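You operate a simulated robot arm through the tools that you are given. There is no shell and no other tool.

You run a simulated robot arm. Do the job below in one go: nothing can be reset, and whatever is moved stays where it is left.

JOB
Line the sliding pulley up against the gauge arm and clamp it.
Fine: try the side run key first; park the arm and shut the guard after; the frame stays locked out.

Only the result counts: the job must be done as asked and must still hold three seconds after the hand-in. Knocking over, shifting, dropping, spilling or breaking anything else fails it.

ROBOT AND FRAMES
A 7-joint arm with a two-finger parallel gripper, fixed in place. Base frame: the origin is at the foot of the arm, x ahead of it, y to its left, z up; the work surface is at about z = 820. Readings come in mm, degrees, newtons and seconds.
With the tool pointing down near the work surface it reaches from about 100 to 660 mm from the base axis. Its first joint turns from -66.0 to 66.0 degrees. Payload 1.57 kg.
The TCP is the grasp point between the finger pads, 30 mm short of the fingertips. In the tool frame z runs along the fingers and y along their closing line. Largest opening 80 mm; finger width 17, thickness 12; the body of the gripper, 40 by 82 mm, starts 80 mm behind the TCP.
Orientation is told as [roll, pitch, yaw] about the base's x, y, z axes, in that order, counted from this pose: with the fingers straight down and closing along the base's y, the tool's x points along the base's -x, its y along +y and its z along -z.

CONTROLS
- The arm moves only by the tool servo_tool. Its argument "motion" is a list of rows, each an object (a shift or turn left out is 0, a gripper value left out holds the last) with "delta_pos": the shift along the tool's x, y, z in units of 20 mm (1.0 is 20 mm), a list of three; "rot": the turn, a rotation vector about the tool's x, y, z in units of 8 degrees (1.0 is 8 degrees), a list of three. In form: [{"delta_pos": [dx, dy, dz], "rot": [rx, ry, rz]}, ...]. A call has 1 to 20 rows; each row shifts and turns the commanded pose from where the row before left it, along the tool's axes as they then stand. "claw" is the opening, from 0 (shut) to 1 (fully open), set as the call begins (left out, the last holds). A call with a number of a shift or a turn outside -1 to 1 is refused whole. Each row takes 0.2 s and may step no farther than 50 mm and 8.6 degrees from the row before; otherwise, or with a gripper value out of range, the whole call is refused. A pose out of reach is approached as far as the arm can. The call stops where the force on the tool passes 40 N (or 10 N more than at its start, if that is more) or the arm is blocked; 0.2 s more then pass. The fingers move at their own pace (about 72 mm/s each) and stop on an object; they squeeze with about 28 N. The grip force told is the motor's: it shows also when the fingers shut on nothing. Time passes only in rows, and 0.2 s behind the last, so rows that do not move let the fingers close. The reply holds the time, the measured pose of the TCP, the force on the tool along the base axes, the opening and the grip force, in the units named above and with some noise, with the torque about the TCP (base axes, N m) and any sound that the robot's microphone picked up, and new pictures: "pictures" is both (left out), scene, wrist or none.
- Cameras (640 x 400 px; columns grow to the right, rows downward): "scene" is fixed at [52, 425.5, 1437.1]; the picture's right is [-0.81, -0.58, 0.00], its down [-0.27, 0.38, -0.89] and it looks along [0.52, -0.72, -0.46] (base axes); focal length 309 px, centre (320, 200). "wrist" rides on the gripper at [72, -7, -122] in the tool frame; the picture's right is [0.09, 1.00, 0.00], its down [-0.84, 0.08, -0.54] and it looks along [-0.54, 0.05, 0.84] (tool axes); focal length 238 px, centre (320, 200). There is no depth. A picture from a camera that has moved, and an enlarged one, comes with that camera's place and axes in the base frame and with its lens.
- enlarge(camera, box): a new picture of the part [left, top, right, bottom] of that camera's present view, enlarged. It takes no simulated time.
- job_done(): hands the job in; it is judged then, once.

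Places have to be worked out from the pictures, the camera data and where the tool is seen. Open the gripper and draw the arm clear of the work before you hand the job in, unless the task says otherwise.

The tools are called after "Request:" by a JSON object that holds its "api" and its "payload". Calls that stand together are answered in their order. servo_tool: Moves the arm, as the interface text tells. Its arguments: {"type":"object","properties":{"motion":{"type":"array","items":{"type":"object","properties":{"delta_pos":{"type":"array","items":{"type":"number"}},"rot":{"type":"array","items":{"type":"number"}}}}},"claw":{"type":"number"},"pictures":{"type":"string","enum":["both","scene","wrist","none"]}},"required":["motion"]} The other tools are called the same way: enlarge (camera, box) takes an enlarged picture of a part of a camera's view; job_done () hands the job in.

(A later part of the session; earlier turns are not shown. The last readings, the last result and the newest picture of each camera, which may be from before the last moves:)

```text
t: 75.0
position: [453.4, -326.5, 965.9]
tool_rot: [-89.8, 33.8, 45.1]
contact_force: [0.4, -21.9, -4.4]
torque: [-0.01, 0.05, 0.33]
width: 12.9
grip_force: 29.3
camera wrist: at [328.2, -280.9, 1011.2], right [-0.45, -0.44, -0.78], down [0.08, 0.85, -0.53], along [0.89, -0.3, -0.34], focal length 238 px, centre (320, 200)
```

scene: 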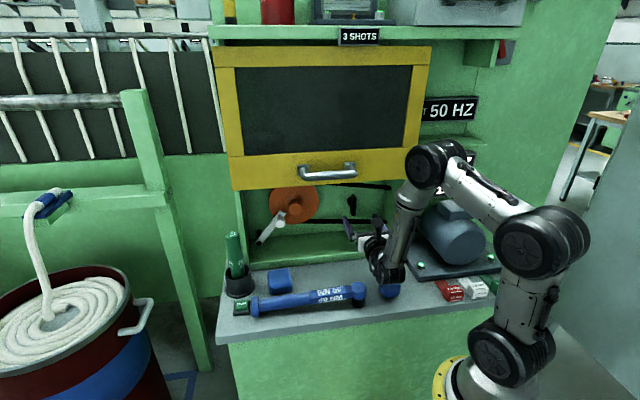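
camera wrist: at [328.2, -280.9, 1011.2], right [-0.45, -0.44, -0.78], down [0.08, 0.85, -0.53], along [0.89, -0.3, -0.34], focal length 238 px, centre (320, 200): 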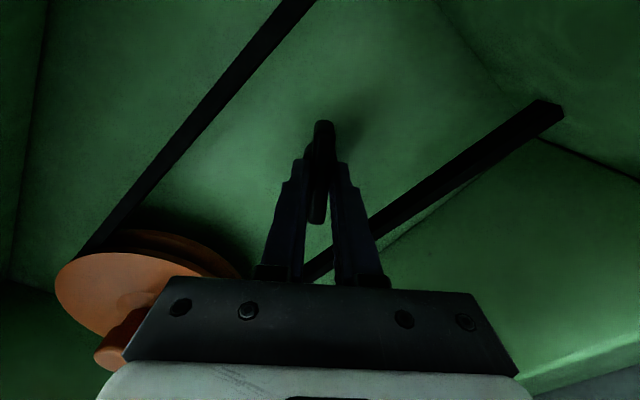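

Now 56° back. I relieve the load again and turn the remaining 34° toward level.

Request:
{"api": "servo_tool", "payload": {"motion": [{"delta_pos": [0.033, 0.022, 0.02], "rot": [0, 0, 0.5]}, {"rot": [0, 0, 0.75]}, {"rot": [0, 0, 0.75]}, {"rot": [0, 0, 0.75]}, {"rot": [0, 0, 0.75]}, {"rot": [0, 0, 0.5]}], "pictures": "wrist"}}

Request:
{"api": "enlarge", "payload": {"camera": "wrist", "box": [220, 60, 420, 240]}}

Request:
{"api": "enlarge", "payload": {"camera": "scene", "box": [310, 170, 420, 250]}}

```text
t: 76.5
position: [452.6, -327.6, 964.8]
tool_rot: [-89.8, 1.8, 45.1]
contact_force: [-5.9, -4.4, -5.9]
torque: [-0.24, -0.31, -1.01]
width: 12.9
grip_force: 30.1
camera wrist: at [316.9, -292.1, 974.4], right [-0.09, -0.09, -0.99], down [0.2, 0.97, -0.1], along [0.97, -0.21, -0.07], focal length 238 px, centre (320, 200)
```

wrist: 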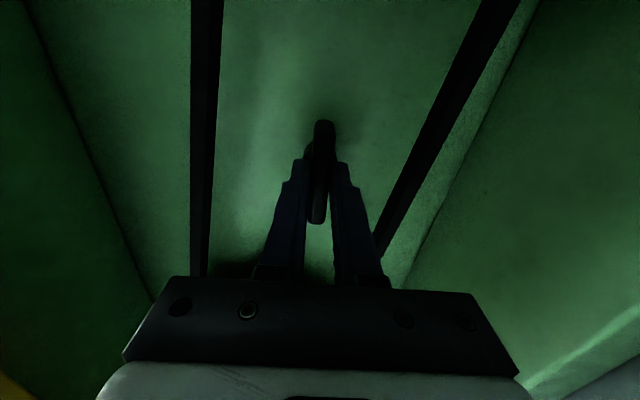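

```text
2.22 times, centred on (320, 150) of wrist
camera zoom: at [316.9, -292.1, 974.4], right [-0.09, -0.09, -0.99], down [0.2, 0.97, -0.1], along [0.97, -0.21, -0.07], focal length 530 px, centre (320, 311)
```

zoom: 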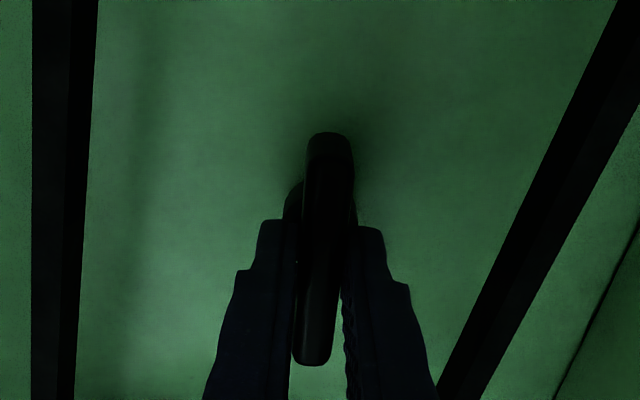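

```text
5.00 times, centred on (365, 210) of scene
camera zoom: at [51.9, 425.3, 1437.1], right [-0.81, -0.58, 0.0], down [-0.27, 0.38, -0.89], along [0.52, -0.72, -0.46], focal length 1544 px, centre (95, 150)
```

zoom: 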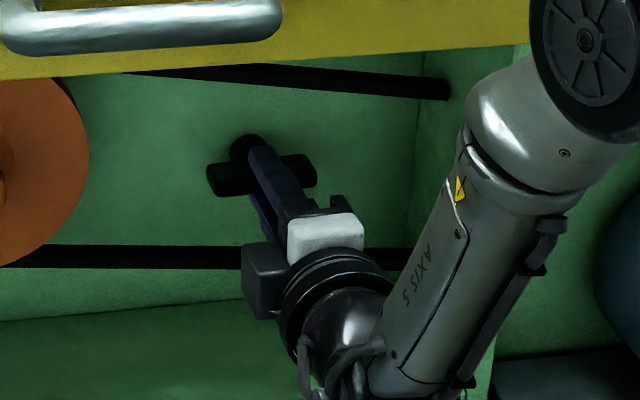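

The bar is nearly level. I turn a little further clockwise to feel for the clamp's end stop.

Request:
{"api": "servo_tool", "payload": {"motion": [{"delta_pos": [0.02, 0, 0], "rot": [0, 0, 0.25]}, {"rot": [0, 0, 0.25]}, {"delta_pos": [0, 0, 0]}], "pictures": "wrist"}}

Request:
{"api": "enlarge", "payload": {"camera": "wrist", "box": [220, 60, 420, 240]}}

```text
t: 77.2
position: [454.3, -327.0, 964.9]
tool_rot: [-89.9, -2.0, 45.2]
contact_force: [-10.3, 3.4, -5.4]
torque: [-0.66, 0.13, 0.4]
width: 13.2
grip_force: 29.9
camera wrist: at [316.7, -292.6, 969.4], right [-0.04, -0.04, -1.0], down [0.21, 0.98, -0.05], along [0.98, -0.21, -0.03], focal length 238 px, centre (320, 200)
```

wrist: 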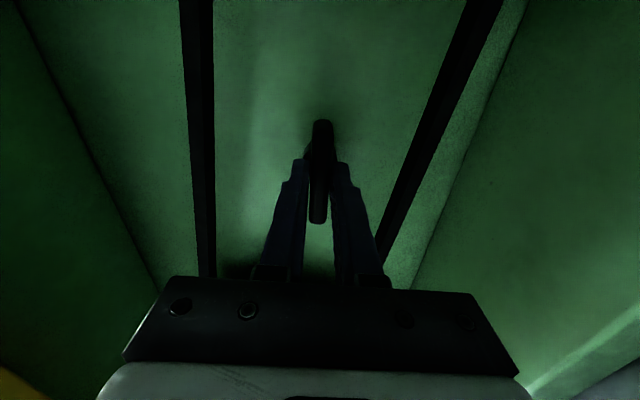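

```text
2.22 times, centred on (320, 150) of wrist
camera zoom: at [316.7, -292.6, 969.4], right [-0.04, -0.04, -1.0], down [0.21, 0.98, -0.05], along [0.98, -0.21, -0.03], focal length 530 px, centre (320, 311)
```

zoom: 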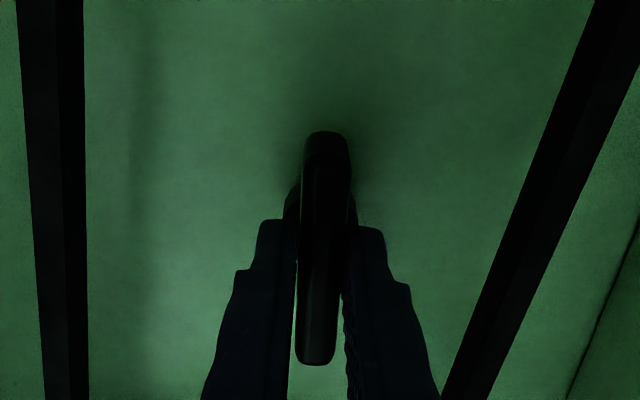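

The bar reached its stop at level: the gripper turned 2° past it against 0.56 Nm. That's the state that held the pulley firmly before, so it's clamped. I open and back out.

Request:
{"api": "servo_tool", "payload": {"motion": [{"delta_pos": [0, 0, 0]}, {"delta_pos": [0, 0, 0]}, {"delta_pos": [0, 0, -0.5]}, {"delta_pos": [0, 0, -1]}, {"delta_pos": [0, 0, -1]}, {"delta_pos": [0, 0, -1]}, {"delta_pos": [0, 0, -0.7]}], "claw": 0.55, "pictures": "both"}}

Request:
{"api": "enlarge", "payload": {"camera": "scene", "box": [235, 160, 415, 260]}}

Request:
{"api": "enlarge", "payload": {"camera": "wrist", "box": [220, 20, 420, 180]}}

```text
t: 78.8
position: [393.5, -267.4, 966.1]
tool_rot: [-90.0, -2.1, 45.2]
contact_force: [-0.6, -0.3, -0.4]
torque: [0.01, -0.01, 0.03]
width: 44.2
grip_force: 0.0
camera wrist: at [256.3, -232.9, 970.6], right [-0.04, -0.04, -1.0], down [0.21, 0.98, -0.05], along [0.98, -0.21, -0.03], focal length 238 px, centre (320, 200)
```

scene: 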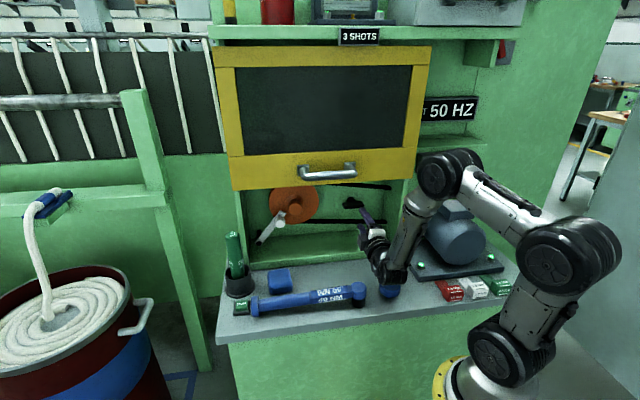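
wrist: 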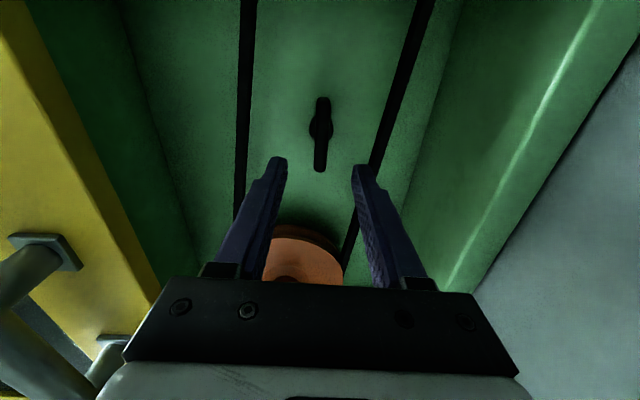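

```text
3.56 times, centred on (325, 210) of scene
camera zoom: at [52.0, 425.5, 1437.1], right [-0.81, -0.58, 0.0], down [-0.27, 0.38, -0.89], along [0.52, -0.72, -0.46], focal length 1098 px, centre (302, 164)
```

zoom: 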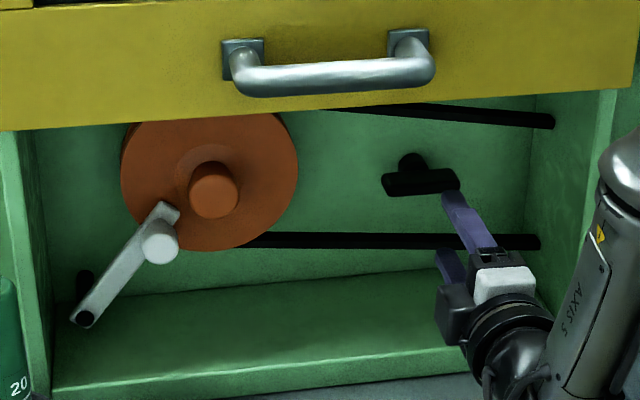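

```text
2.50 times, centred on (320, 100) of wrist
camera zoom: at [256.3, -232.9, 970.6], right [-0.04, -0.04, -1.0], down [0.21, 0.98, -0.05], along [0.98, -0.21, -0.03], focal length 596 px, centre (320, 450)
```

zoom: 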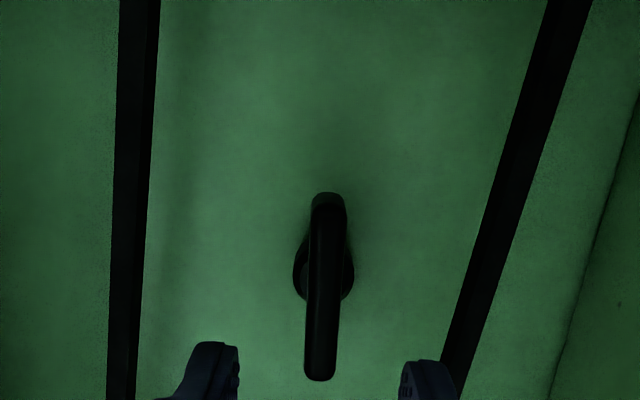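

The T-bar is back level, clamped, and the pulley still sits at the gauge arm. Next I park the gauge arm: I move across in front of its knob with the tool yawed 15°, staying clear of the now protruding hub.

Request:
{"api": "servo_tool", "payload": {"motion": [{"delta_pos": [0, 0, -0.75], "rot": [0, 0, -0.26]}, {"delta_pos": [0, 0, -0.75]}, {"delta_pos": [-0.98, 0.03, 0]}, {"delta_pos": [-0.98, 0.03, 0]}, {"delta_pos": [-0.98, 0.03, 0]}, {"delta_pos": [-0.98, 0.03, 0]}, {"delta_pos": [-0.98, 0.03, 0]}, {"delta_pos": [-0.98, 0.03, 0]}, {"delta_pos": [-0.98, 0.03, 0]}, {"delta_pos": [-0.98, 0.03, 0]}, {"delta_pos": [-0.98, 0.03, 0]}, {"delta_pos": [-0.98, 0.03, 0]}, {"delta_pos": [-0.98, 0, 0]}, {"rot": [0, -0.9, 0]}, {"rot": [0, -0.975, 0]}], "claw": 0.7, "pictures": "both"}}

Request:
{"api": "enlarge", "payload": {"camera": "wrist", "box": [180, 0, 480, 240]}}

```text
t: 82.0
position: [525.6, -94.3, 959.6]
tool_rot: [-89.9, 0.0, 60.1]
contact_force: [0.4, -0.3, -0.2]
torque: [0.01, -0.01, 0.0]
width: 56.2
grip_force: 0.0
camera wrist: at [384.3, -96.7, 966.6], right [-0.05, -0.08, -1.0], down [-0.05, 1.0, -0.08], along [1.0, 0.05, -0.05], focal length 238 px, centre (320, 200)
```

scene: 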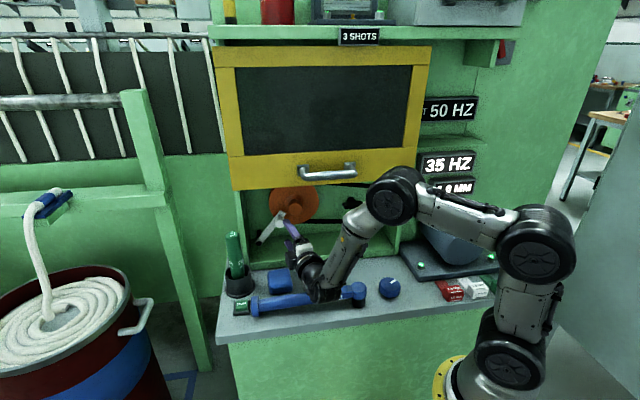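
wrist: 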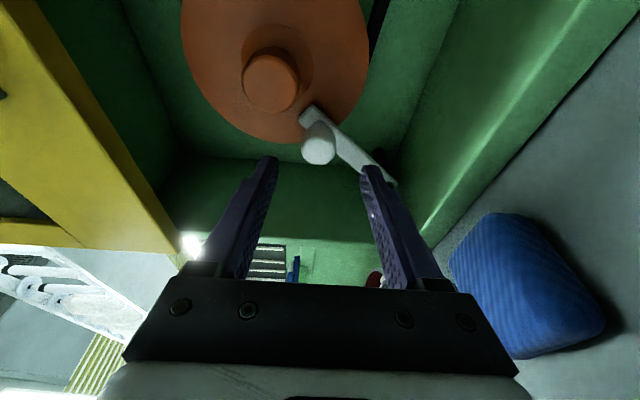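

```text
1.67 times, centred on (330, 120) of wrist
camera zoom: at [384.3, -96.7, 966.6], right [-0.05, -0.08, -1.0], down [-0.05, 1.0, -0.08], along [1.0, 0.05, -0.05], focal length 397 px, centre (303, 333)
```

zoom: 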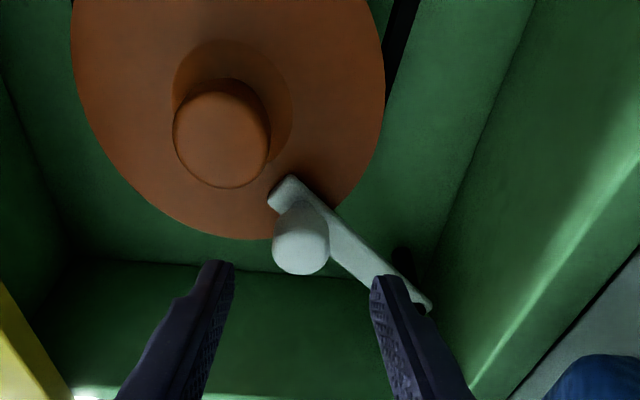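

The knob is centred between the fingers. I advance along the tool axis and grip it.

Request:
{"api": "servo_tool", "payload": {"motion": [{"delta_pos": [-0.05, -0.03, 0.85]}, {"delta_pos": [0, 0, 0.9]}, {"delta_pos": [0, 0, 0.8]}, {"delta_pos": [0, 0, 0.6]}, {"delta_pos": [0, 0, 0.2]}], "pictures": "wrist"}}

Request:
{"api": "enlarge", "payload": {"camera": "wrist", "box": [220, 60, 460, 240]}}

```text
t: 83.2
position: [583.7, -127.4, 959.0]
tool_rot: [-89.9, 0.0, 60.0]
contact_force: [-0.7, -0.6, 0.0]
torque: [0.01, 0.03, -0.03]
width: 55.8
grip_force: 0.0
camera wrist: at [442.4, -128.7, 966.4], right [-0.05, -0.08, -1.0], down [-0.05, 1.0, -0.08], along [1.0, 0.05, -0.05], focal length 238 px, centre (320, 200)
```

wrist: 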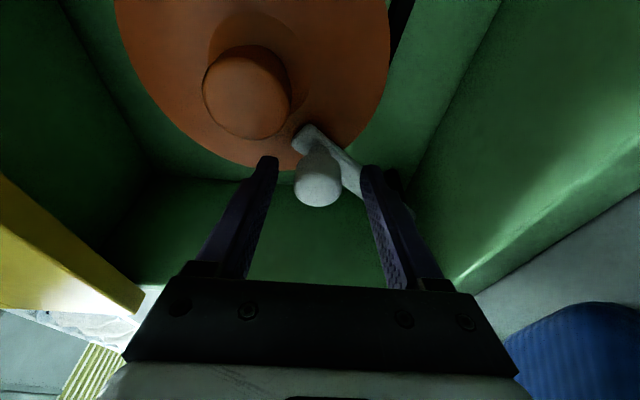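

```text
2.22 times, centred on (340, 150) of wrist
camera zoom: at [442.4, -128.7, 966.4], right [-0.05, -0.08, -1.0], down [-0.05, 1.0, -0.08], along [1.0, 0.05, -0.05], focal length 530 px, centre (276, 311)
```

zoom: 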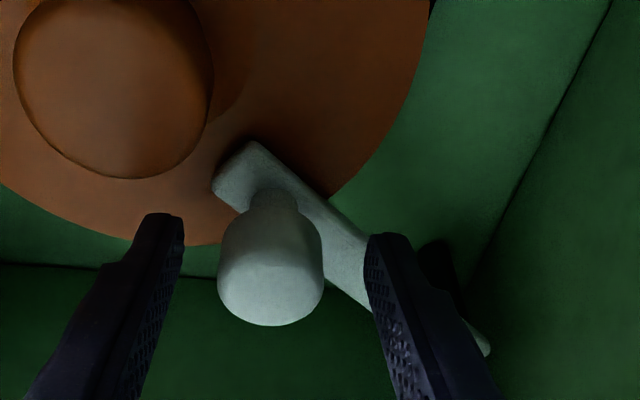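

The knob is well placed between the pads. I close on it.

Request:
{"api": "servo_tool", "payload": {"motion": [{"delta_pos": [0, 0, 0]}, {"delta_pos": [0, 0, 0]}, {"delta_pos": [0, 0, 0]}], "claw": 0.3, "pictures": "wrist"}}

```text
t: 84.0
position: [583.5, -127.3, 961.1]
tool_rot: [-90.1, -0.1, 60.1]
contact_force: [-0.4, -0.8, 3.3]
torque: [-0.03, -0.12, 0.08]
width: 29.3
grip_force: 39.3
camera wrist: at [442.6, -128.7, 967.2], right [-0.04, -0.08, -1.0], down [-0.05, 1.0, -0.08], along [1.0, 0.05, -0.05], focal length 238 px, centre (320, 200)
```

wrist: 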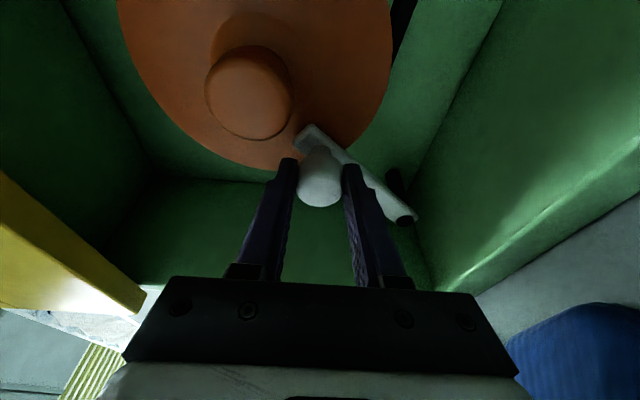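

Gripped (29 mm). I swing the knob back along its arc to the left, half way first.

Request:
{"api": "servo_tool", "payload": {"motion": [{"delta_pos": [-0.25, -0.18, 0.068]}, {"delta_pos": [-0.257, -0.18, 0.068]}, {"delta_pos": [-0.546, -0.3, 0.146]}, {"delta_pos": [-0.57, -0.24, 0.153]}], "pictures": "wrist"}}

Request:
{"api": "enlarge", "payload": {"camera": "scene", "box": [215, 170, 335, 260]}}

```text
t: 85.0
position: [608.5, -102.1, 978.5]
tool_rot: [-89.8, 0.0, 60.2]
contact_force: [5.3, -3.7, -6.9]
torque: [-0.13, -0.28, 1.05]
width: 28.3
grip_force: 38.6
camera wrist: at [467.0, -104.7, 985.5], right [-0.05, -0.08, -1.0], down [-0.06, 1.0, -0.08], along [1.0, 0.05, -0.05], focal length 238 px, centre (320, 200)
```

wrist: 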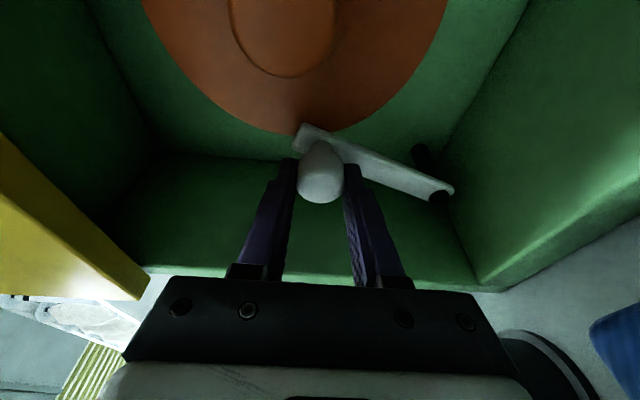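

```text
4.44 times, centred on (275, 215) of scene
camera zoom: at [52.2, 425.4, 1437.1], right [-0.81, -0.58, 0.0], down [-0.27, 0.38, -0.89], along [0.51, -0.72, -0.46], focal length 1372 px, centre (520, 133)
```

zoom: 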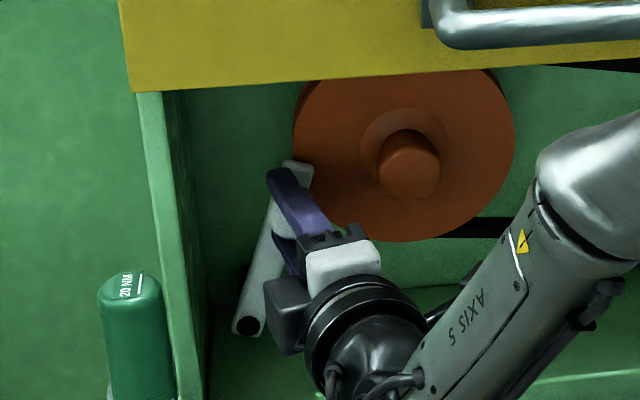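

It swings back smoothly. I continue toward upright.

Request:
{"api": "servo_tool", "payload": {"motion": [{"delta_pos": [-0.594, -0.17, 0.159]}, {"delta_pos": [-0.609, -0.105, 0.163]}, {"delta_pos": [-0.3, -0.02, 0.08]}], "pictures": "wrist"}}

Request:
{"api": "enlarge", "payload": {"camera": "scene", "box": [215, 170, 335, 260]}}

```text
t: 85.8
position: [629.8, -82.5, 984.2]
tool_rot: [-90.0, 0.0, 60.1]
contact_force: [-5.0, -2.9, -5.7]
torque: [-0.41, 0.25, -0.58]
width: 29.1
grip_force: 39.1
camera wrist: at [488.5, -82.7, 991.3], right [-0.05, -0.08, -1.0], down [-0.05, 1.0, -0.08], along [1.0, 0.05, -0.05], focal length 238 px, centre (320, 200)
```

wrist: 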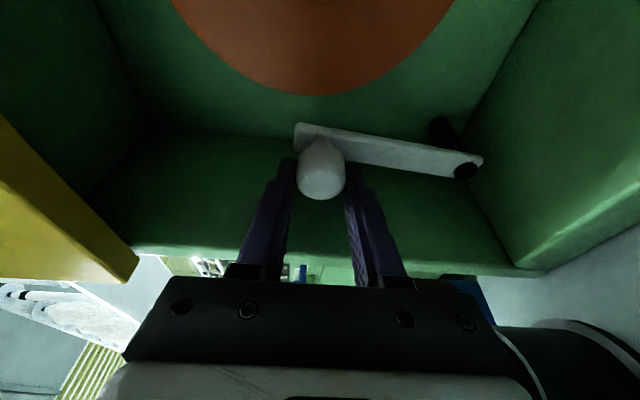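

```text
4.44 times, centred on (275, 215) of scene
camera zoom: at [52.0, 425.5, 1437.1], right [-0.81, -0.58, 0.0], down [-0.27, 0.38, -0.89], along [0.52, -0.72, -0.46], focal length 1372 px, centre (520, 133)
```

zoom: 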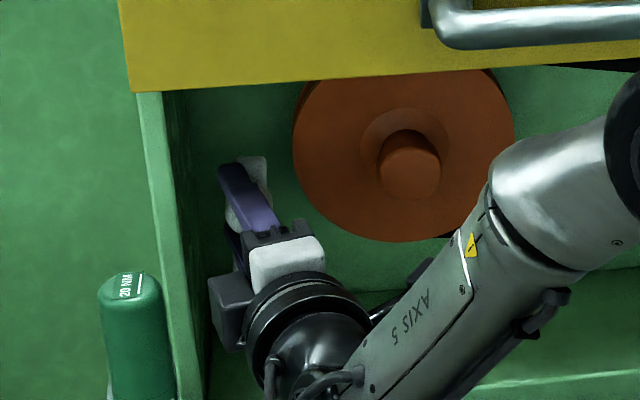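

Nearly upright. I creep left in small steps to feel for the parked stop.

Request:
{"api": "servo_tool", "payload": {"motion": [{"delta_pos": [-0.1, -0.004, 0.027]}, {"delta_pos": [-0.1, -0.003, 0.027]}, {"delta_pos": [0, 0, 0]}], "pictures": "none"}}

Request:
{"api": "servo_tool", "payload": {"motion": [{"delta_pos": [-0.1, -0.002, 0.027]}, {"delta_pos": [0, 0, 0]}], "pictures": "wrist"}}

```text
t: 86.7
position: [633.6, -77.1, 984.4]
tool_rot: [-90.0, 0.0, 60.1]
contact_force: [0.3, -4.9, -6.6]
torque: [-0.28, 0.27, 0.31]
width: 29.4
grip_force: 39.3
```

```text
t: 87.2
position: [633.8, -76.8, 985.1]
tool_rot: [-89.9, 0.0, 60.2]
contact_force: [-2.6, -3.6, -4.8]
torque: [-0.37, 0.2, -0.17]
width: 29.4
grip_force: 38.7
camera wrist: at [492.8, -78.4, 991.6], right [-0.05, -0.08, -1.0], down [-0.05, 1.0, -0.08], along [1.0, 0.05, -0.05], focal length 238 px, centre (320, 200)
```

wrist: 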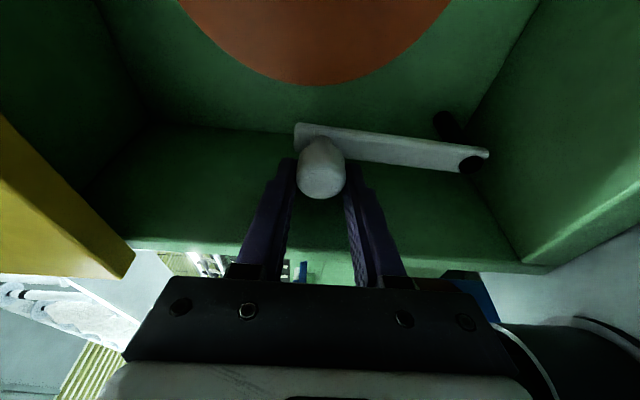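

Still no stop felt, and the arm looks almost upright. I creep a little more.

Request:
{"api": "servo_tool", "payload": {"motion": [{"delta_pos": [-0.1, 0, 0.027]}, {"delta_pos": [0, 0, 0]}], "pictures": "none"}}

Request:
{"api": "servo_tool", "payload": {"motion": [{"delta_pos": [-0.1, 0, 0.027]}, {"delta_pos": [0, 0, 0]}], "pictures": "wrist"}}

Request:
{"api": "enlarge", "payload": {"camera": "scene", "box": [215, 190, 305, 260]}}

```text
t: 87.8
position: [633.5, -75.1, 984.8]
tool_rot: [-90.0, 0.0, 60.0]
contact_force: [2.1, -5.9, -4.5]
torque: [-0.28, 0.19, 0.24]
width: 29.5
grip_force: 38.8
```

```text
t: 88.5
position: [636.4, -74.5, 984.7]
tool_rot: [-90.0, -0.2, 60.0]
contact_force: [7.8, -8.3, -6.8]
torque: [-0.15, -0.2, -0.21]
width: 29.5
grip_force: 38.5
camera wrist: at [495.4, -75.7, 991.6], right [-0.05, -0.08, -1.0], down [-0.05, 1.0, -0.08], along [1.0, 0.05, -0.05], focal length 238 px, centre (320, 200)
```

wrist: 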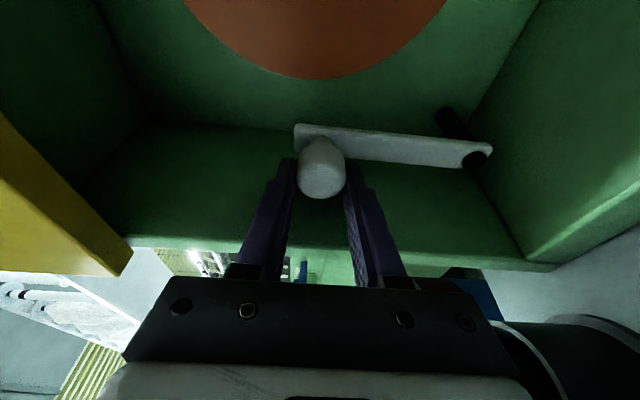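

```text
5.71 times, centred on (260, 225) of scene
camera zoom: at [52.3, 425.3, 1437.1], right [-0.81, -0.58, 0.0], down [-0.27, 0.38, -0.89], along [0.51, -0.72, -0.46], focal length 1764 px, centre (663, 57)
```

zoom: 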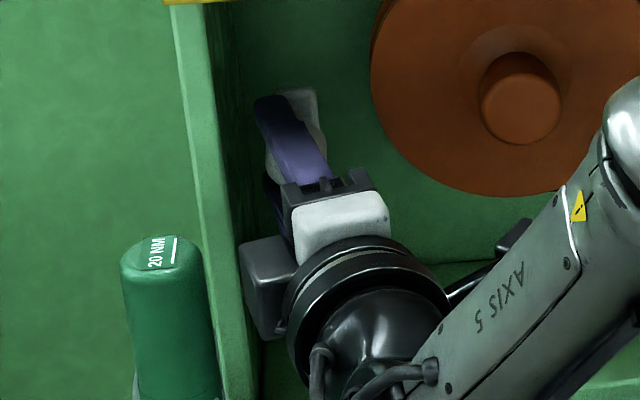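

The arm tip is still about 3 mm right of where it was parked. I push the last bit.

Request:
{"api": "servo_tool", "payload": {"motion": [{"delta_pos": [-0.06, 0, 0.016]}, {"delta_pos": [-0.06, 0, 0.02]}, {"delta_pos": [0, 0, 0]}], "pictures": "none"}}

Request:
{"api": "enlarge", "payload": {"camera": "scene", "box": [215, 190, 305, 260]}}

```text
t: 89.2
position: [636.8, -73.7, 985.1]
tool_rot: [-90.1, 0.0, 59.9]
contact_force: [-1.6, -13.3, -2.5]
torque: [-0.35, -0.35, 0.37]
width: 29.3
grip_force: 38.6
```

```text
5.71 times, centred on (260, 225) of scene
camera zoom: at [52.0, 425.2, 1437.2], right [-0.81, -0.58, 0.0], down [-0.27, 0.38, -0.89], along [0.52, -0.72, -0.46], focal length 1764 px, centre (663, 57)
```

zoom: 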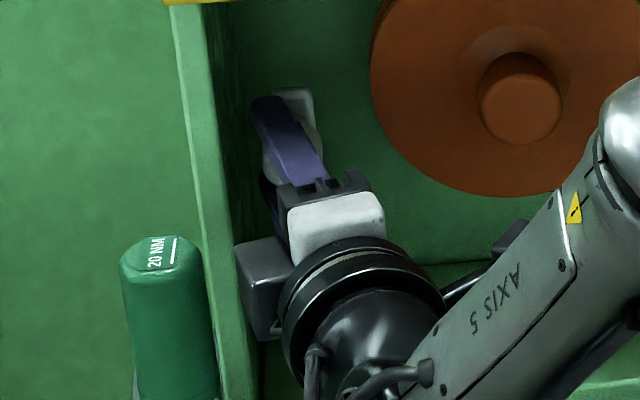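

Side force has come up to 10 N, so it's at or near the stop. One more 1 mm nudge to confirm.

Request:
{"api": "servo_tool", "payload": {"motion": [{"delta_pos": [-0.06, 0, 0.01]}, {"delta_pos": [0, 0, 0]}], "pictures": "none"}}

Request:
{"api": "enlarge", "payload": {"camera": "scene", "box": [215, 190, 305, 260]}}

```text
t: 89.8
position: [638.2, -72.6, 985.7]
tool_rot: [-90.0, -0.1, 59.8]
contact_force: [-19.2, -15.1, 5.4]
torque: [0.01, 0.48, -0.35]
width: 29.4
grip_force: 38.9
```

```text
5.71 times, centred on (260, 225) of scene
camera zoom: at [51.3, 425.1, 1437.2], right [-0.81, -0.58, 0.0], down [-0.27, 0.38, -0.89], along [0.52, -0.72, -0.46], focal length 1764 px, centre (663, 57)
```

zoom: 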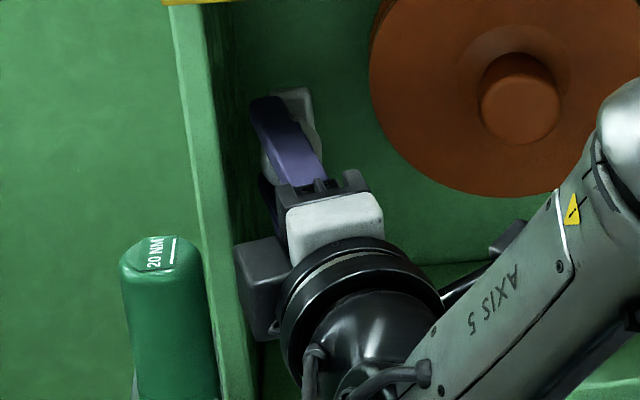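

24 N against it: the gauge arm is at its parked stop, with the tip exactly where it was at the start. I ease off, open and back out along the tool axis.

Request:
{"api": "servo_tool", "payload": {"motion": [{"delta_pos": [0.02, 0, 0]}, {"delta_pos": [0, 0, 0]}], "pictures": "none"}}

Request:
{"api": "servo_tool", "payload": {"motion": [{"delta_pos": [0, 0, 0]}, {"delta_pos": [0, 0, 0]}, {"delta_pos": [0, 0, -0.5]}, {"delta_pos": [0, 0, -1]}, {"delta_pos": [0, 0, -1]}, {"delta_pos": [0, 0, -1]}, {"delta_pos": [0, 0, -1]}], "claw": 0.7, "pictures": "both"}}

Request:
{"api": "enlarge", "payload": {"camera": "scene", "box": [220, 160, 400, 260]}}

Request:
{"api": "enlarge", "payload": {"camera": "wrist", "box": [180, 0, 480, 240]}}

```text
t: 90.5
position: [637.1, -72.2, 985.1]
tool_rot: [-89.9, -0.2, 59.9]
contact_force: [-12.8, -11.4, 4.5]
torque: [-0.13, -0.46, -1.05]
width: 29.6
grip_force: 39.5
```

```text
t: 92.0
position: [561.1, -25.0, 982.7]
tool_rot: [-90.1, 0.1, 60.1]
contact_force: [-0.7, 0.0, 0.7]
torque: [0.0, 0.0, -0.02]
width: 56.0
grip_force: 0.0
camera wrist: at [419.7, -27.1, 990.8], right [-0.05, -0.08, -1.0], down [-0.05, 1.0, -0.08], along [1.0, 0.05, -0.05], focal length 238 px, centre (320, 200)
```

scene: 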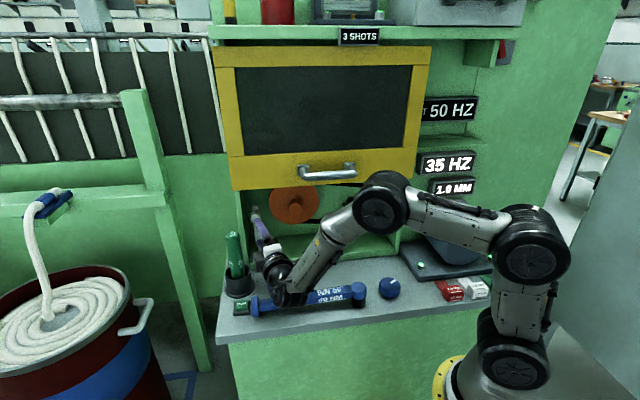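
wrist: 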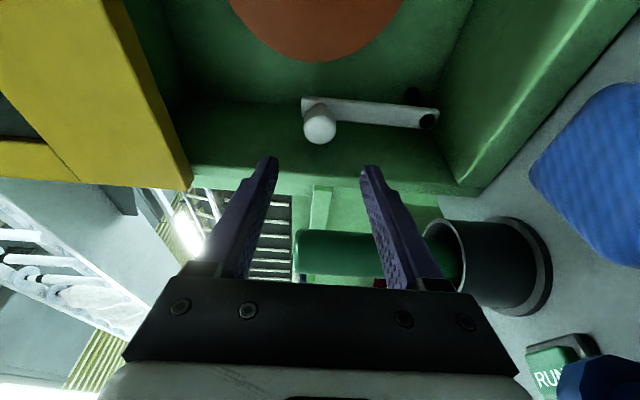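

```text
3.56 times, centred on (310, 210) of scene
camera zoom: at [52.0, 425.5, 1437.1], right [-0.81, -0.58, 0.0], down [-0.27, 0.38, -0.89], along [0.52, -0.72, -0.46], focal length 1098 px, centre (356, 164)
```

zoom: 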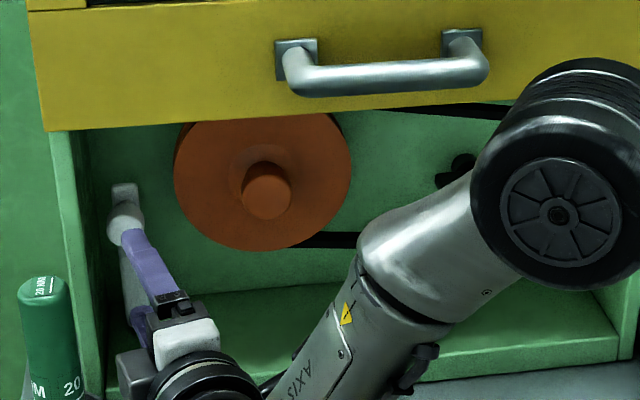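

```text
1.67 times, centred on (330, 120) of wrist
camera zoom: at [419.7, -27.1, 990.8], right [-0.05, -0.08, -1.0], down [-0.05, 1.0, -0.08], along [1.0, 0.05, -0.05], focal length 397 px, centre (303, 333)
```

zoom: 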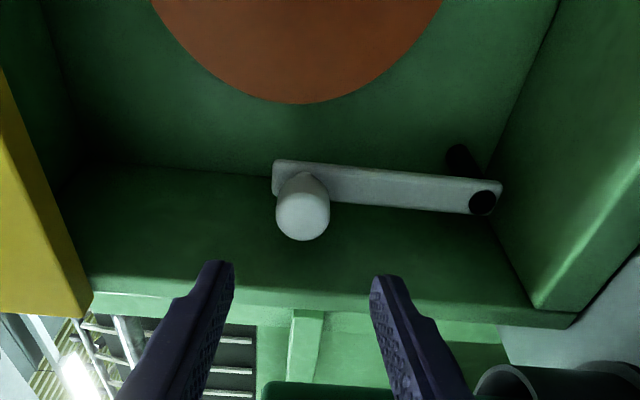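

The gauge arm is parked, the pulley aligned and clamped. Now for the guard: its handle bar is at about s=137–258, d=416, z=1144, and the guard seems to slide straight down. I back off, shut the fingers and turn the tool vertical so I can push down on the bar from above.

Request:
{"api": "servo_tool", "payload": {"motion": [{"delta_pos": [0, 0, -0.5]}, {"delta_pos": [0, 0, -1]}, {"delta_pos": [0, 0, -1]}, {"delta_pos": [0, 0, -1]}, {"rot": [0, 0.9, 0]}, {"rot": [0, 0.975, 0]}, {"rot": [-1, 0, 0]}, {"rot": [-1, 0, 0]}, {"rot": [-1, 0, 0]}, {"rot": [-1, 0, 0]}, {"rot": [-1, 0, 0]}, {"rot": [-1, 0, 0]}, {"rot": [-1, 0, 0]}, {"rot": [-1, 0, 0]}, {"rot": [-1, 0, 0]}, {"rot": [-1, 0, 0]}, {"rot": [-1, 0, 0]}, {"rot": [-0.25, 0, 0]}], "claw": 0, "pictures": "both"}}

```text
t: 95.8
position: [500.8, 9.4, 983.5]
tool_rot: [0.2, 0.0, 45.0]
contact_force: [0.3, 0.0, -0.8]
torque: [0.01, -0.02, 0.02]
width: 0.0
grip_force: 21.3
camera wrist: at [455.2, -48.0, 1106.3], right [-0.77, 0.64, 0.0], down [0.54, 0.65, 0.54], along [0.34, 0.42, -0.84], focal length 238 px, centre (320, 200)
```

scene: 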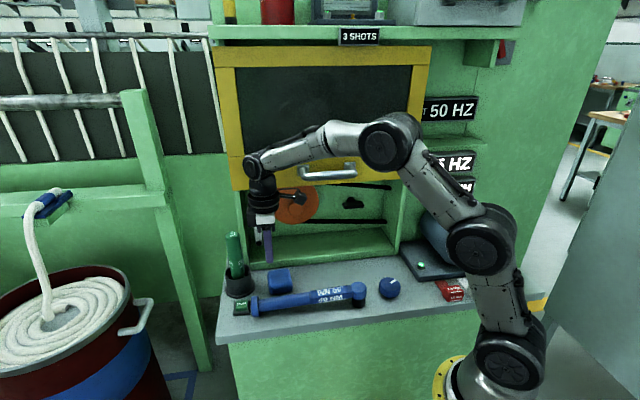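
wrist: 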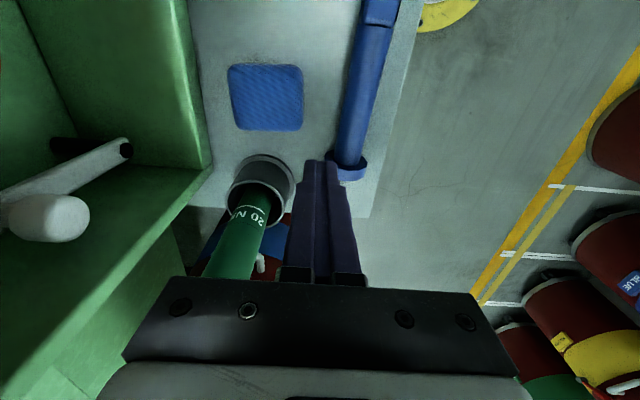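

The tool is vertical now, but straight down would bring the wrist close to the shelf. So I tilt it to 45° and approach the handle bar from above-front, to grip it and draw the guard down. I move to about 70 mm from the bar.

Request:
{"api": "servo_tool", "payload": {"motion": [{"rot": [1, 0, 0]}, {"rot": [1, 0, 0]}, {"rot": [1, 0, 0]}, {"rot": [1, 0, 0]}, {"rot": [1, 0, 0]}, {"rot": [0.6, 0, 0]}, {"delta_pos": [0.907, -0.9, -0.806]}, {"delta_pos": [0.907, -0.9, -0.806]}, {"delta_pos": [0.907, -0.9, -0.806]}, {"delta_pos": [0.907, -0.9, -0.806]}, {"delta_pos": [0.907, -0.9, -0.806]}, {"delta_pos": [0.907, -0.9, -0.806]}, {"delta_pos": [0.907, -0.9, -0.806]}, {"delta_pos": [0.907, -0.9, -0.806]}, {"delta_pos": [0.907, -0.9, -0.806]}], "claw": 0.6, "pictures": "both"}}

Request:
{"api": "enlarge", "payload": {"camera": "wrist", "box": [180, 40, 460, 260]}}

Request:
{"api": "enlarge", "payload": {"camera": "scene", "box": [240, 100, 400, 220]}}

```text
t: 99.0
position: [394.2, -115.1, 1200.3]
tool_rot: [-44.7, 0.0, 45.1]
contact_force: [0.1, -0.1, 0.1]
torque: [-0.01, -0.03, -0.01]
width: 47.9
grip_force: 0.2
camera wrist: at [286.8, -110.0, 1292.2], right [-0.57, 0.43, -0.7], down [0.28, 0.9, 0.33], along [0.77, -0.01, -0.63], focal length 238 px, centre (320, 200)
```

scene: 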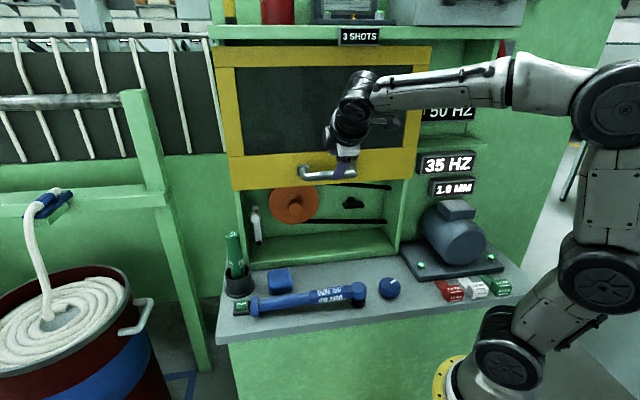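
wrist: 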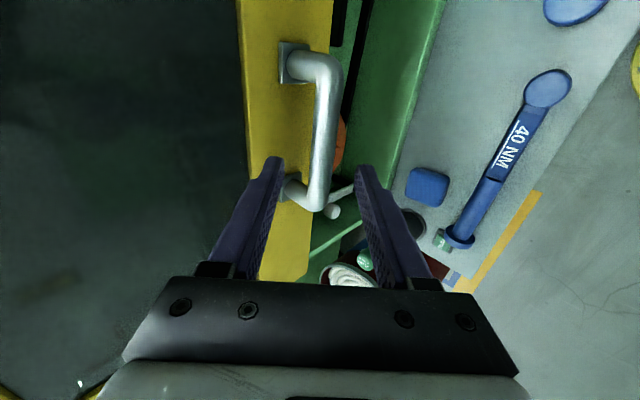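

```text
1.82 times, centred on (320, 150) of wrist
camera zoom: at [286.8, -110.0, 1292.2], right [-0.57, 0.43, -0.7], down [0.28, 0.9, 0.33], along [0.77, -0.01, -0.63], focal length 433 px, centre (320, 291)
```

zoom: 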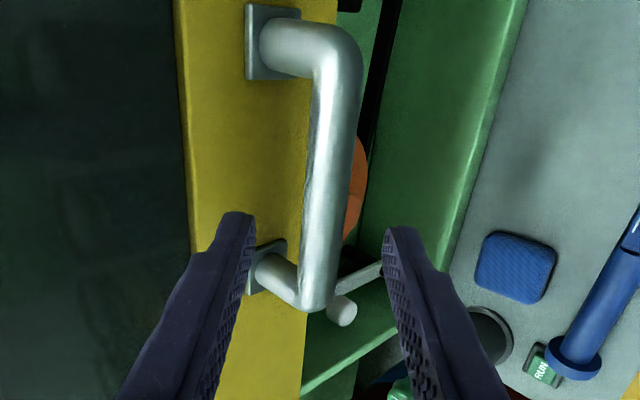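

```text
3.33 times, centred on (320, 160) of scene
camera zoom: at [52.0, 425.5, 1437.1], right [-0.81, -0.58, 0.0], down [-0.27, 0.38, -0.89], along [0.52, -0.72, -0.46], focal length 1029 px, centre (320, 333)
```

zoom: 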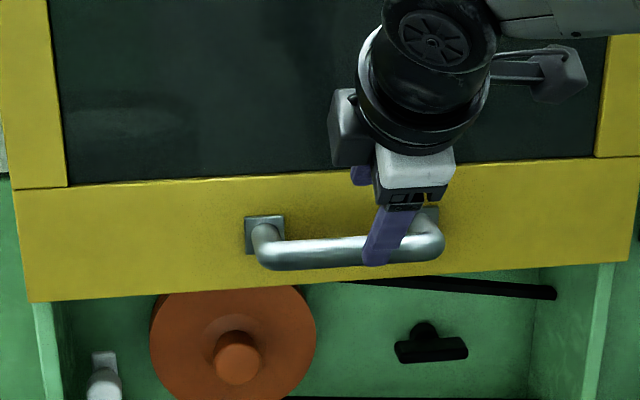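

The bar is where I judged it (d=416, z=1143) and centred between the fingers. I advance 70 mm along the tool axis so the bar lies between the pads.

Request:
{"api": "servo_tool", "payload": {"motion": [{"delta_pos": [0, 0.05, 0.9]}, {"delta_pos": [0, 0, 0.9]}, {"delta_pos": [0, 0, 0.9]}, {"delta_pos": [0, 0, 0.7]}], "pictures": "both"}}

Request:
{"api": "enlarge", "payload": {"camera": "wrist", "box": [180, 40, 460, 260]}}

Request:
{"api": "enlarge", "payload": {"camera": "scene", "box": [240, 100, 400, 220]}}

```text
t: 100.0
position: [429.4, -150.8, 1151.1]
tool_rot: [-44.6, 0.0, 45.1]
contact_force: [0.6, 0.7, 0.7]
torque: [0.01, -0.03, -0.03]
width: 47.9
grip_force: 0.1
camera wrist: at [321.2, -144.1, 1242.5], right [-0.57, 0.43, -0.7], down [0.28, 0.9, 0.33], along [0.77, -0.01, -0.63], focal length 238 px, centre (320, 200)
```

scene: 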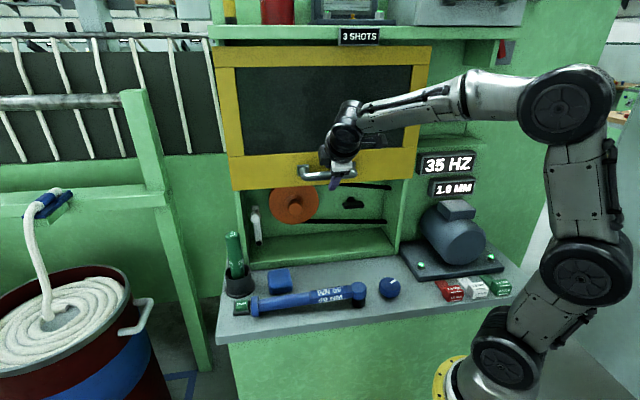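
wrist: 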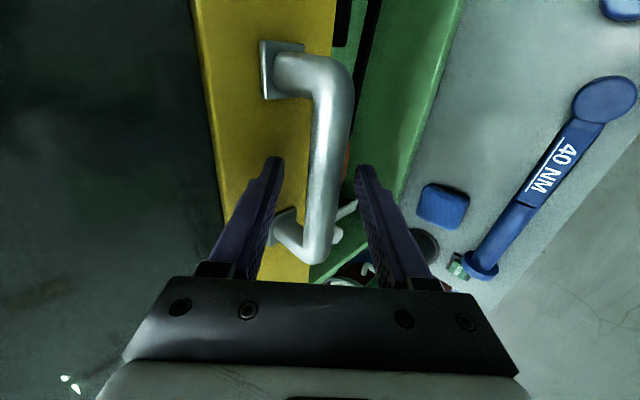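

```text
1.82 times, centred on (320, 150) of wrist
camera zoom: at [321.2, -144.1, 1242.5], right [-0.57, 0.43, -0.7], down [0.28, 0.9, 0.33], along [0.77, -0.01, -0.63], focal length 433 px, centre (320, 291)
```

zoom: 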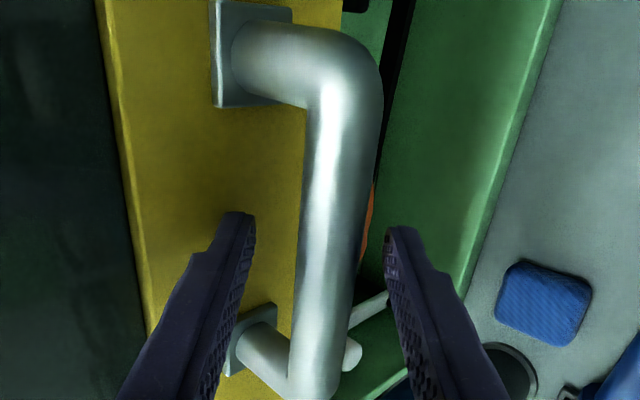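

```text
3.33 times, centred on (320, 160) of scene
camera zoom: at [52.0, 425.5, 1437.1], right [-0.81, -0.58, 0.0], down [-0.27, 0.38, -0.89], along [0.52, -0.72, -0.46], focal length 1029 px, centre (320, 333)
```

zoom: 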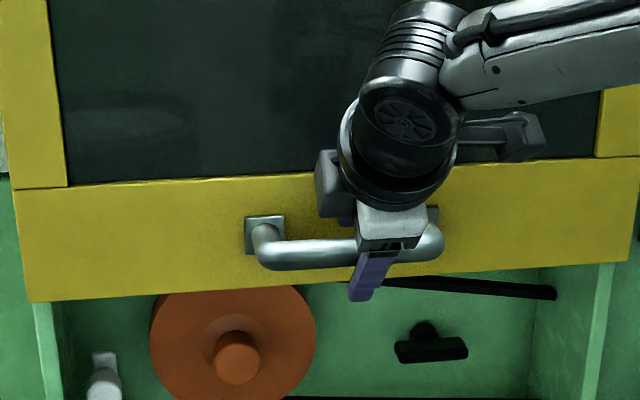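

The bar is between the fingers, a few mm toward the front one. I centre on it by 4 mm and close.

Request:
{"api": "servo_tool", "payload": {"motion": [{"delta_pos": [0, 0.2, 0]}, {"delta_pos": [0, 0, 0]}], "pictures": "none"}}

Request:
{"api": "servo_tool", "payload": {"motion": [{"delta_pos": [0, 0, 0]}, {"delta_pos": [0, 0, 0]}, {"delta_pos": [0, 0, 0]}], "claw": 0.1, "pictures": "wrist"}}

```text
t: 100.7
position: [425.8, -147.1, 1149.1]
tool_rot: [-44.8, 0.1, 45.0]
contact_force: [-0.6, 0.0, -0.4]
torque: [0.0, -0.03, 0.0]
width: 48.0
grip_force: 0.2
```

```text
t: 101.5
position: [427.0, -146.3, 1148.6]
tool_rot: [-44.7, 0.0, 45.0]
contact_force: [7.8, -6.3, 0.9]
torque: [0.09, -0.38, 0.2]
width: 21.6
grip_force: 34.5
camera wrist: at [319.0, -141.6, 1240.7], right [-0.56, 0.43, -0.7], down [0.28, 0.9, 0.33], along [0.78, -0.01, -0.63], focal length 238 px, centre (320, 200)
```

wrist: 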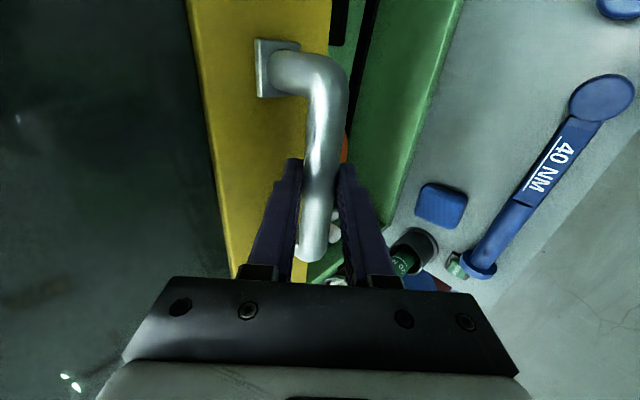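

Gripped the bar (21.6 mm). I test by drawing straight down 6 mm and watching the force.

Request:
{"api": "servo_tool", "payload": {"motion": [{"delta_pos": [0, 0.1, 0.1]}, {"delta_pos": [0, 0.1, 0.1]}, {"delta_pos": [0, 0, 0]}], "pictures": "both"}}

Request:
{"api": "enlarge", "payload": {"camera": "scene", "box": [200, 30, 440, 200]}}

```text
t: 102.2
position: [427.7, -148.1, 1144.1]
tool_rot: [-44.8, -0.1, 45.1]
contact_force: [17.2, -12.2, 1.0]
torque: [-0.08, -0.2, 0.01]
width: 21.6
grip_force: 34.5
camera wrist: at [319.0, -141.6, 1235.1], right [-0.57, 0.43, -0.7], down [0.28, 0.9, 0.33], along [0.78, -0.01, -0.63], focal length 238 px, centre (320, 200)
```

scene: 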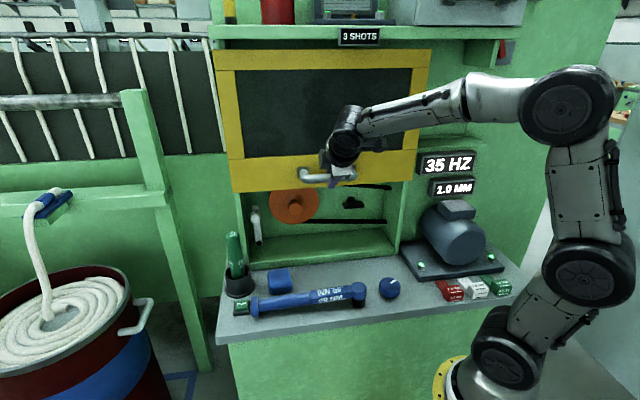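
wrist: 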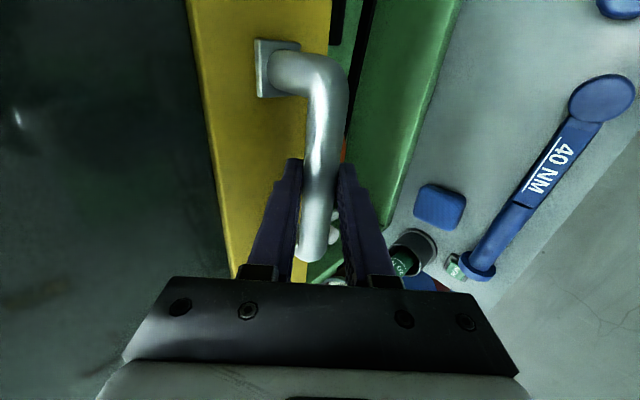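

```text
2.35 times, centred on (320, 115) of scene
camera zoom: at [52.5, 425.1, 1437.2], right [-0.81, -0.58, 0.0], down [-0.27, 0.38, -0.89], along [0.51, -0.72, -0.46], focal length 726 px, centre (320, 400)
```

zoom: 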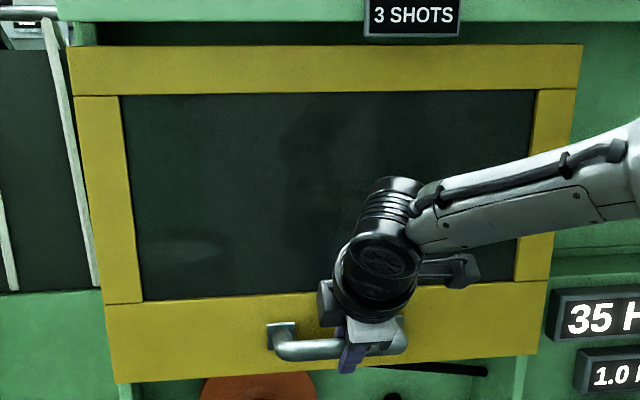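

The guard slid down with the handle, with almost no vertical force; only a 20 N pull toward the machine from a slight offset. I correct that and continue down.

Request:
{"api": "servo_tool", "payload": {"motion": [{"delta_pos": [0, -0.03, 0.03]}, {"delta_pos": [0, 0.2, 0.2]}, {"delta_pos": [0, 0.283, 0.283]}, {"delta_pos": [0, 0.283, 0.283]}, {"delta_pos": [0, 0.283, 0.283]}, {"delta_pos": [0, 0.283, 0.283]}, {"delta_pos": [0, 0.283, 0.283]}], "pictures": "both"}}

```text
t: 103.8
position: [426.7, -146.8, 1098.5]
tool_rot: [-44.8, -0.1, 45.1]
contact_force: [19.4, -9.5, 0.3]
torque: [0.17, -0.31, 0.19]
width: 22.0
grip_force: 34.6
camera wrist: at [319.1, -141.6, 1189.3], right [-0.57, 0.43, -0.7], down [0.28, 0.9, 0.33], along [0.78, -0.01, -0.63], focal length 238 px, centre (320, 200)
```

scene: 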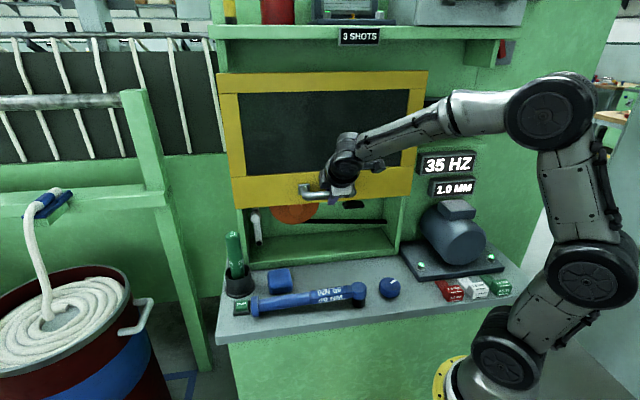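
wrist: 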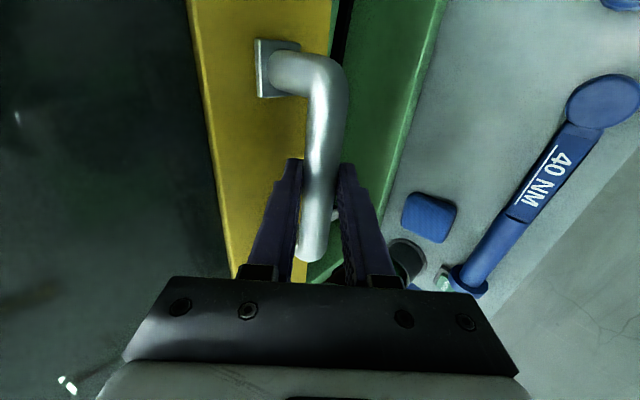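

Sliding smoothly. I correct another 1.2 mm inward and continue down 100 mm.

Request:
{"api": "servo_tool", "payload": {"motion": [{"delta_pos": [0, -0.04, 0.04]}, {"delta_pos": [0, 0.25, 0.25]}, {"delta_pos": [0, 0.354, 0.354]}, {"delta_pos": [0, 0.354, 0.354]}, {"delta_pos": [0, 0.354, 0.354]}, {"delta_pos": [0, 0.354, 0.354]}, {"delta_pos": [0, 0.354, 0.354]}, {"delta_pos": [0, 0.354, 0.354]}, {"delta_pos": [0, 0.354, 0.354]}, {"delta_pos": [0, 0.354, 0.354]}], "pictures": "both"}}

```text
t: 106.0
position: [426.0, -147.8, 1009.8]
tool_rot: [-44.6, 0.1, 45.1]
contact_force: [13.1, 8.7, -0.7]
torque: [0.3, -0.2, 0.29]
width: 21.8
grip_force: 34.8
camera wrist: at [319.0, -141.9, 1101.5], right [-0.57, 0.43, -0.7], down [0.28, 0.9, 0.33], along [0.77, -0.01, -0.63], focal length 238 px, centre (320, 200)
```

scene: 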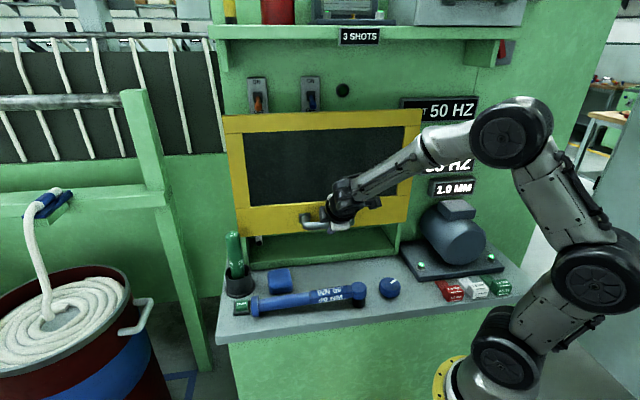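
wrist: 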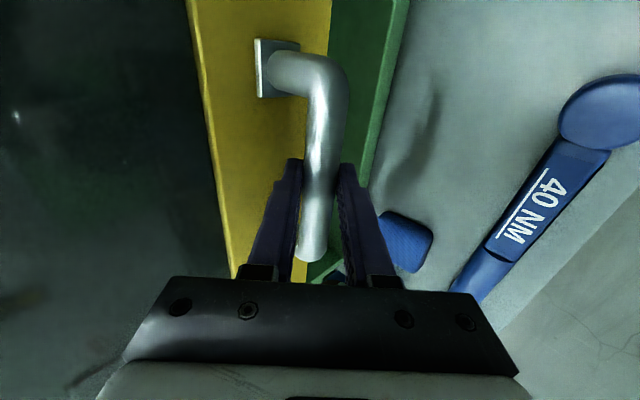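

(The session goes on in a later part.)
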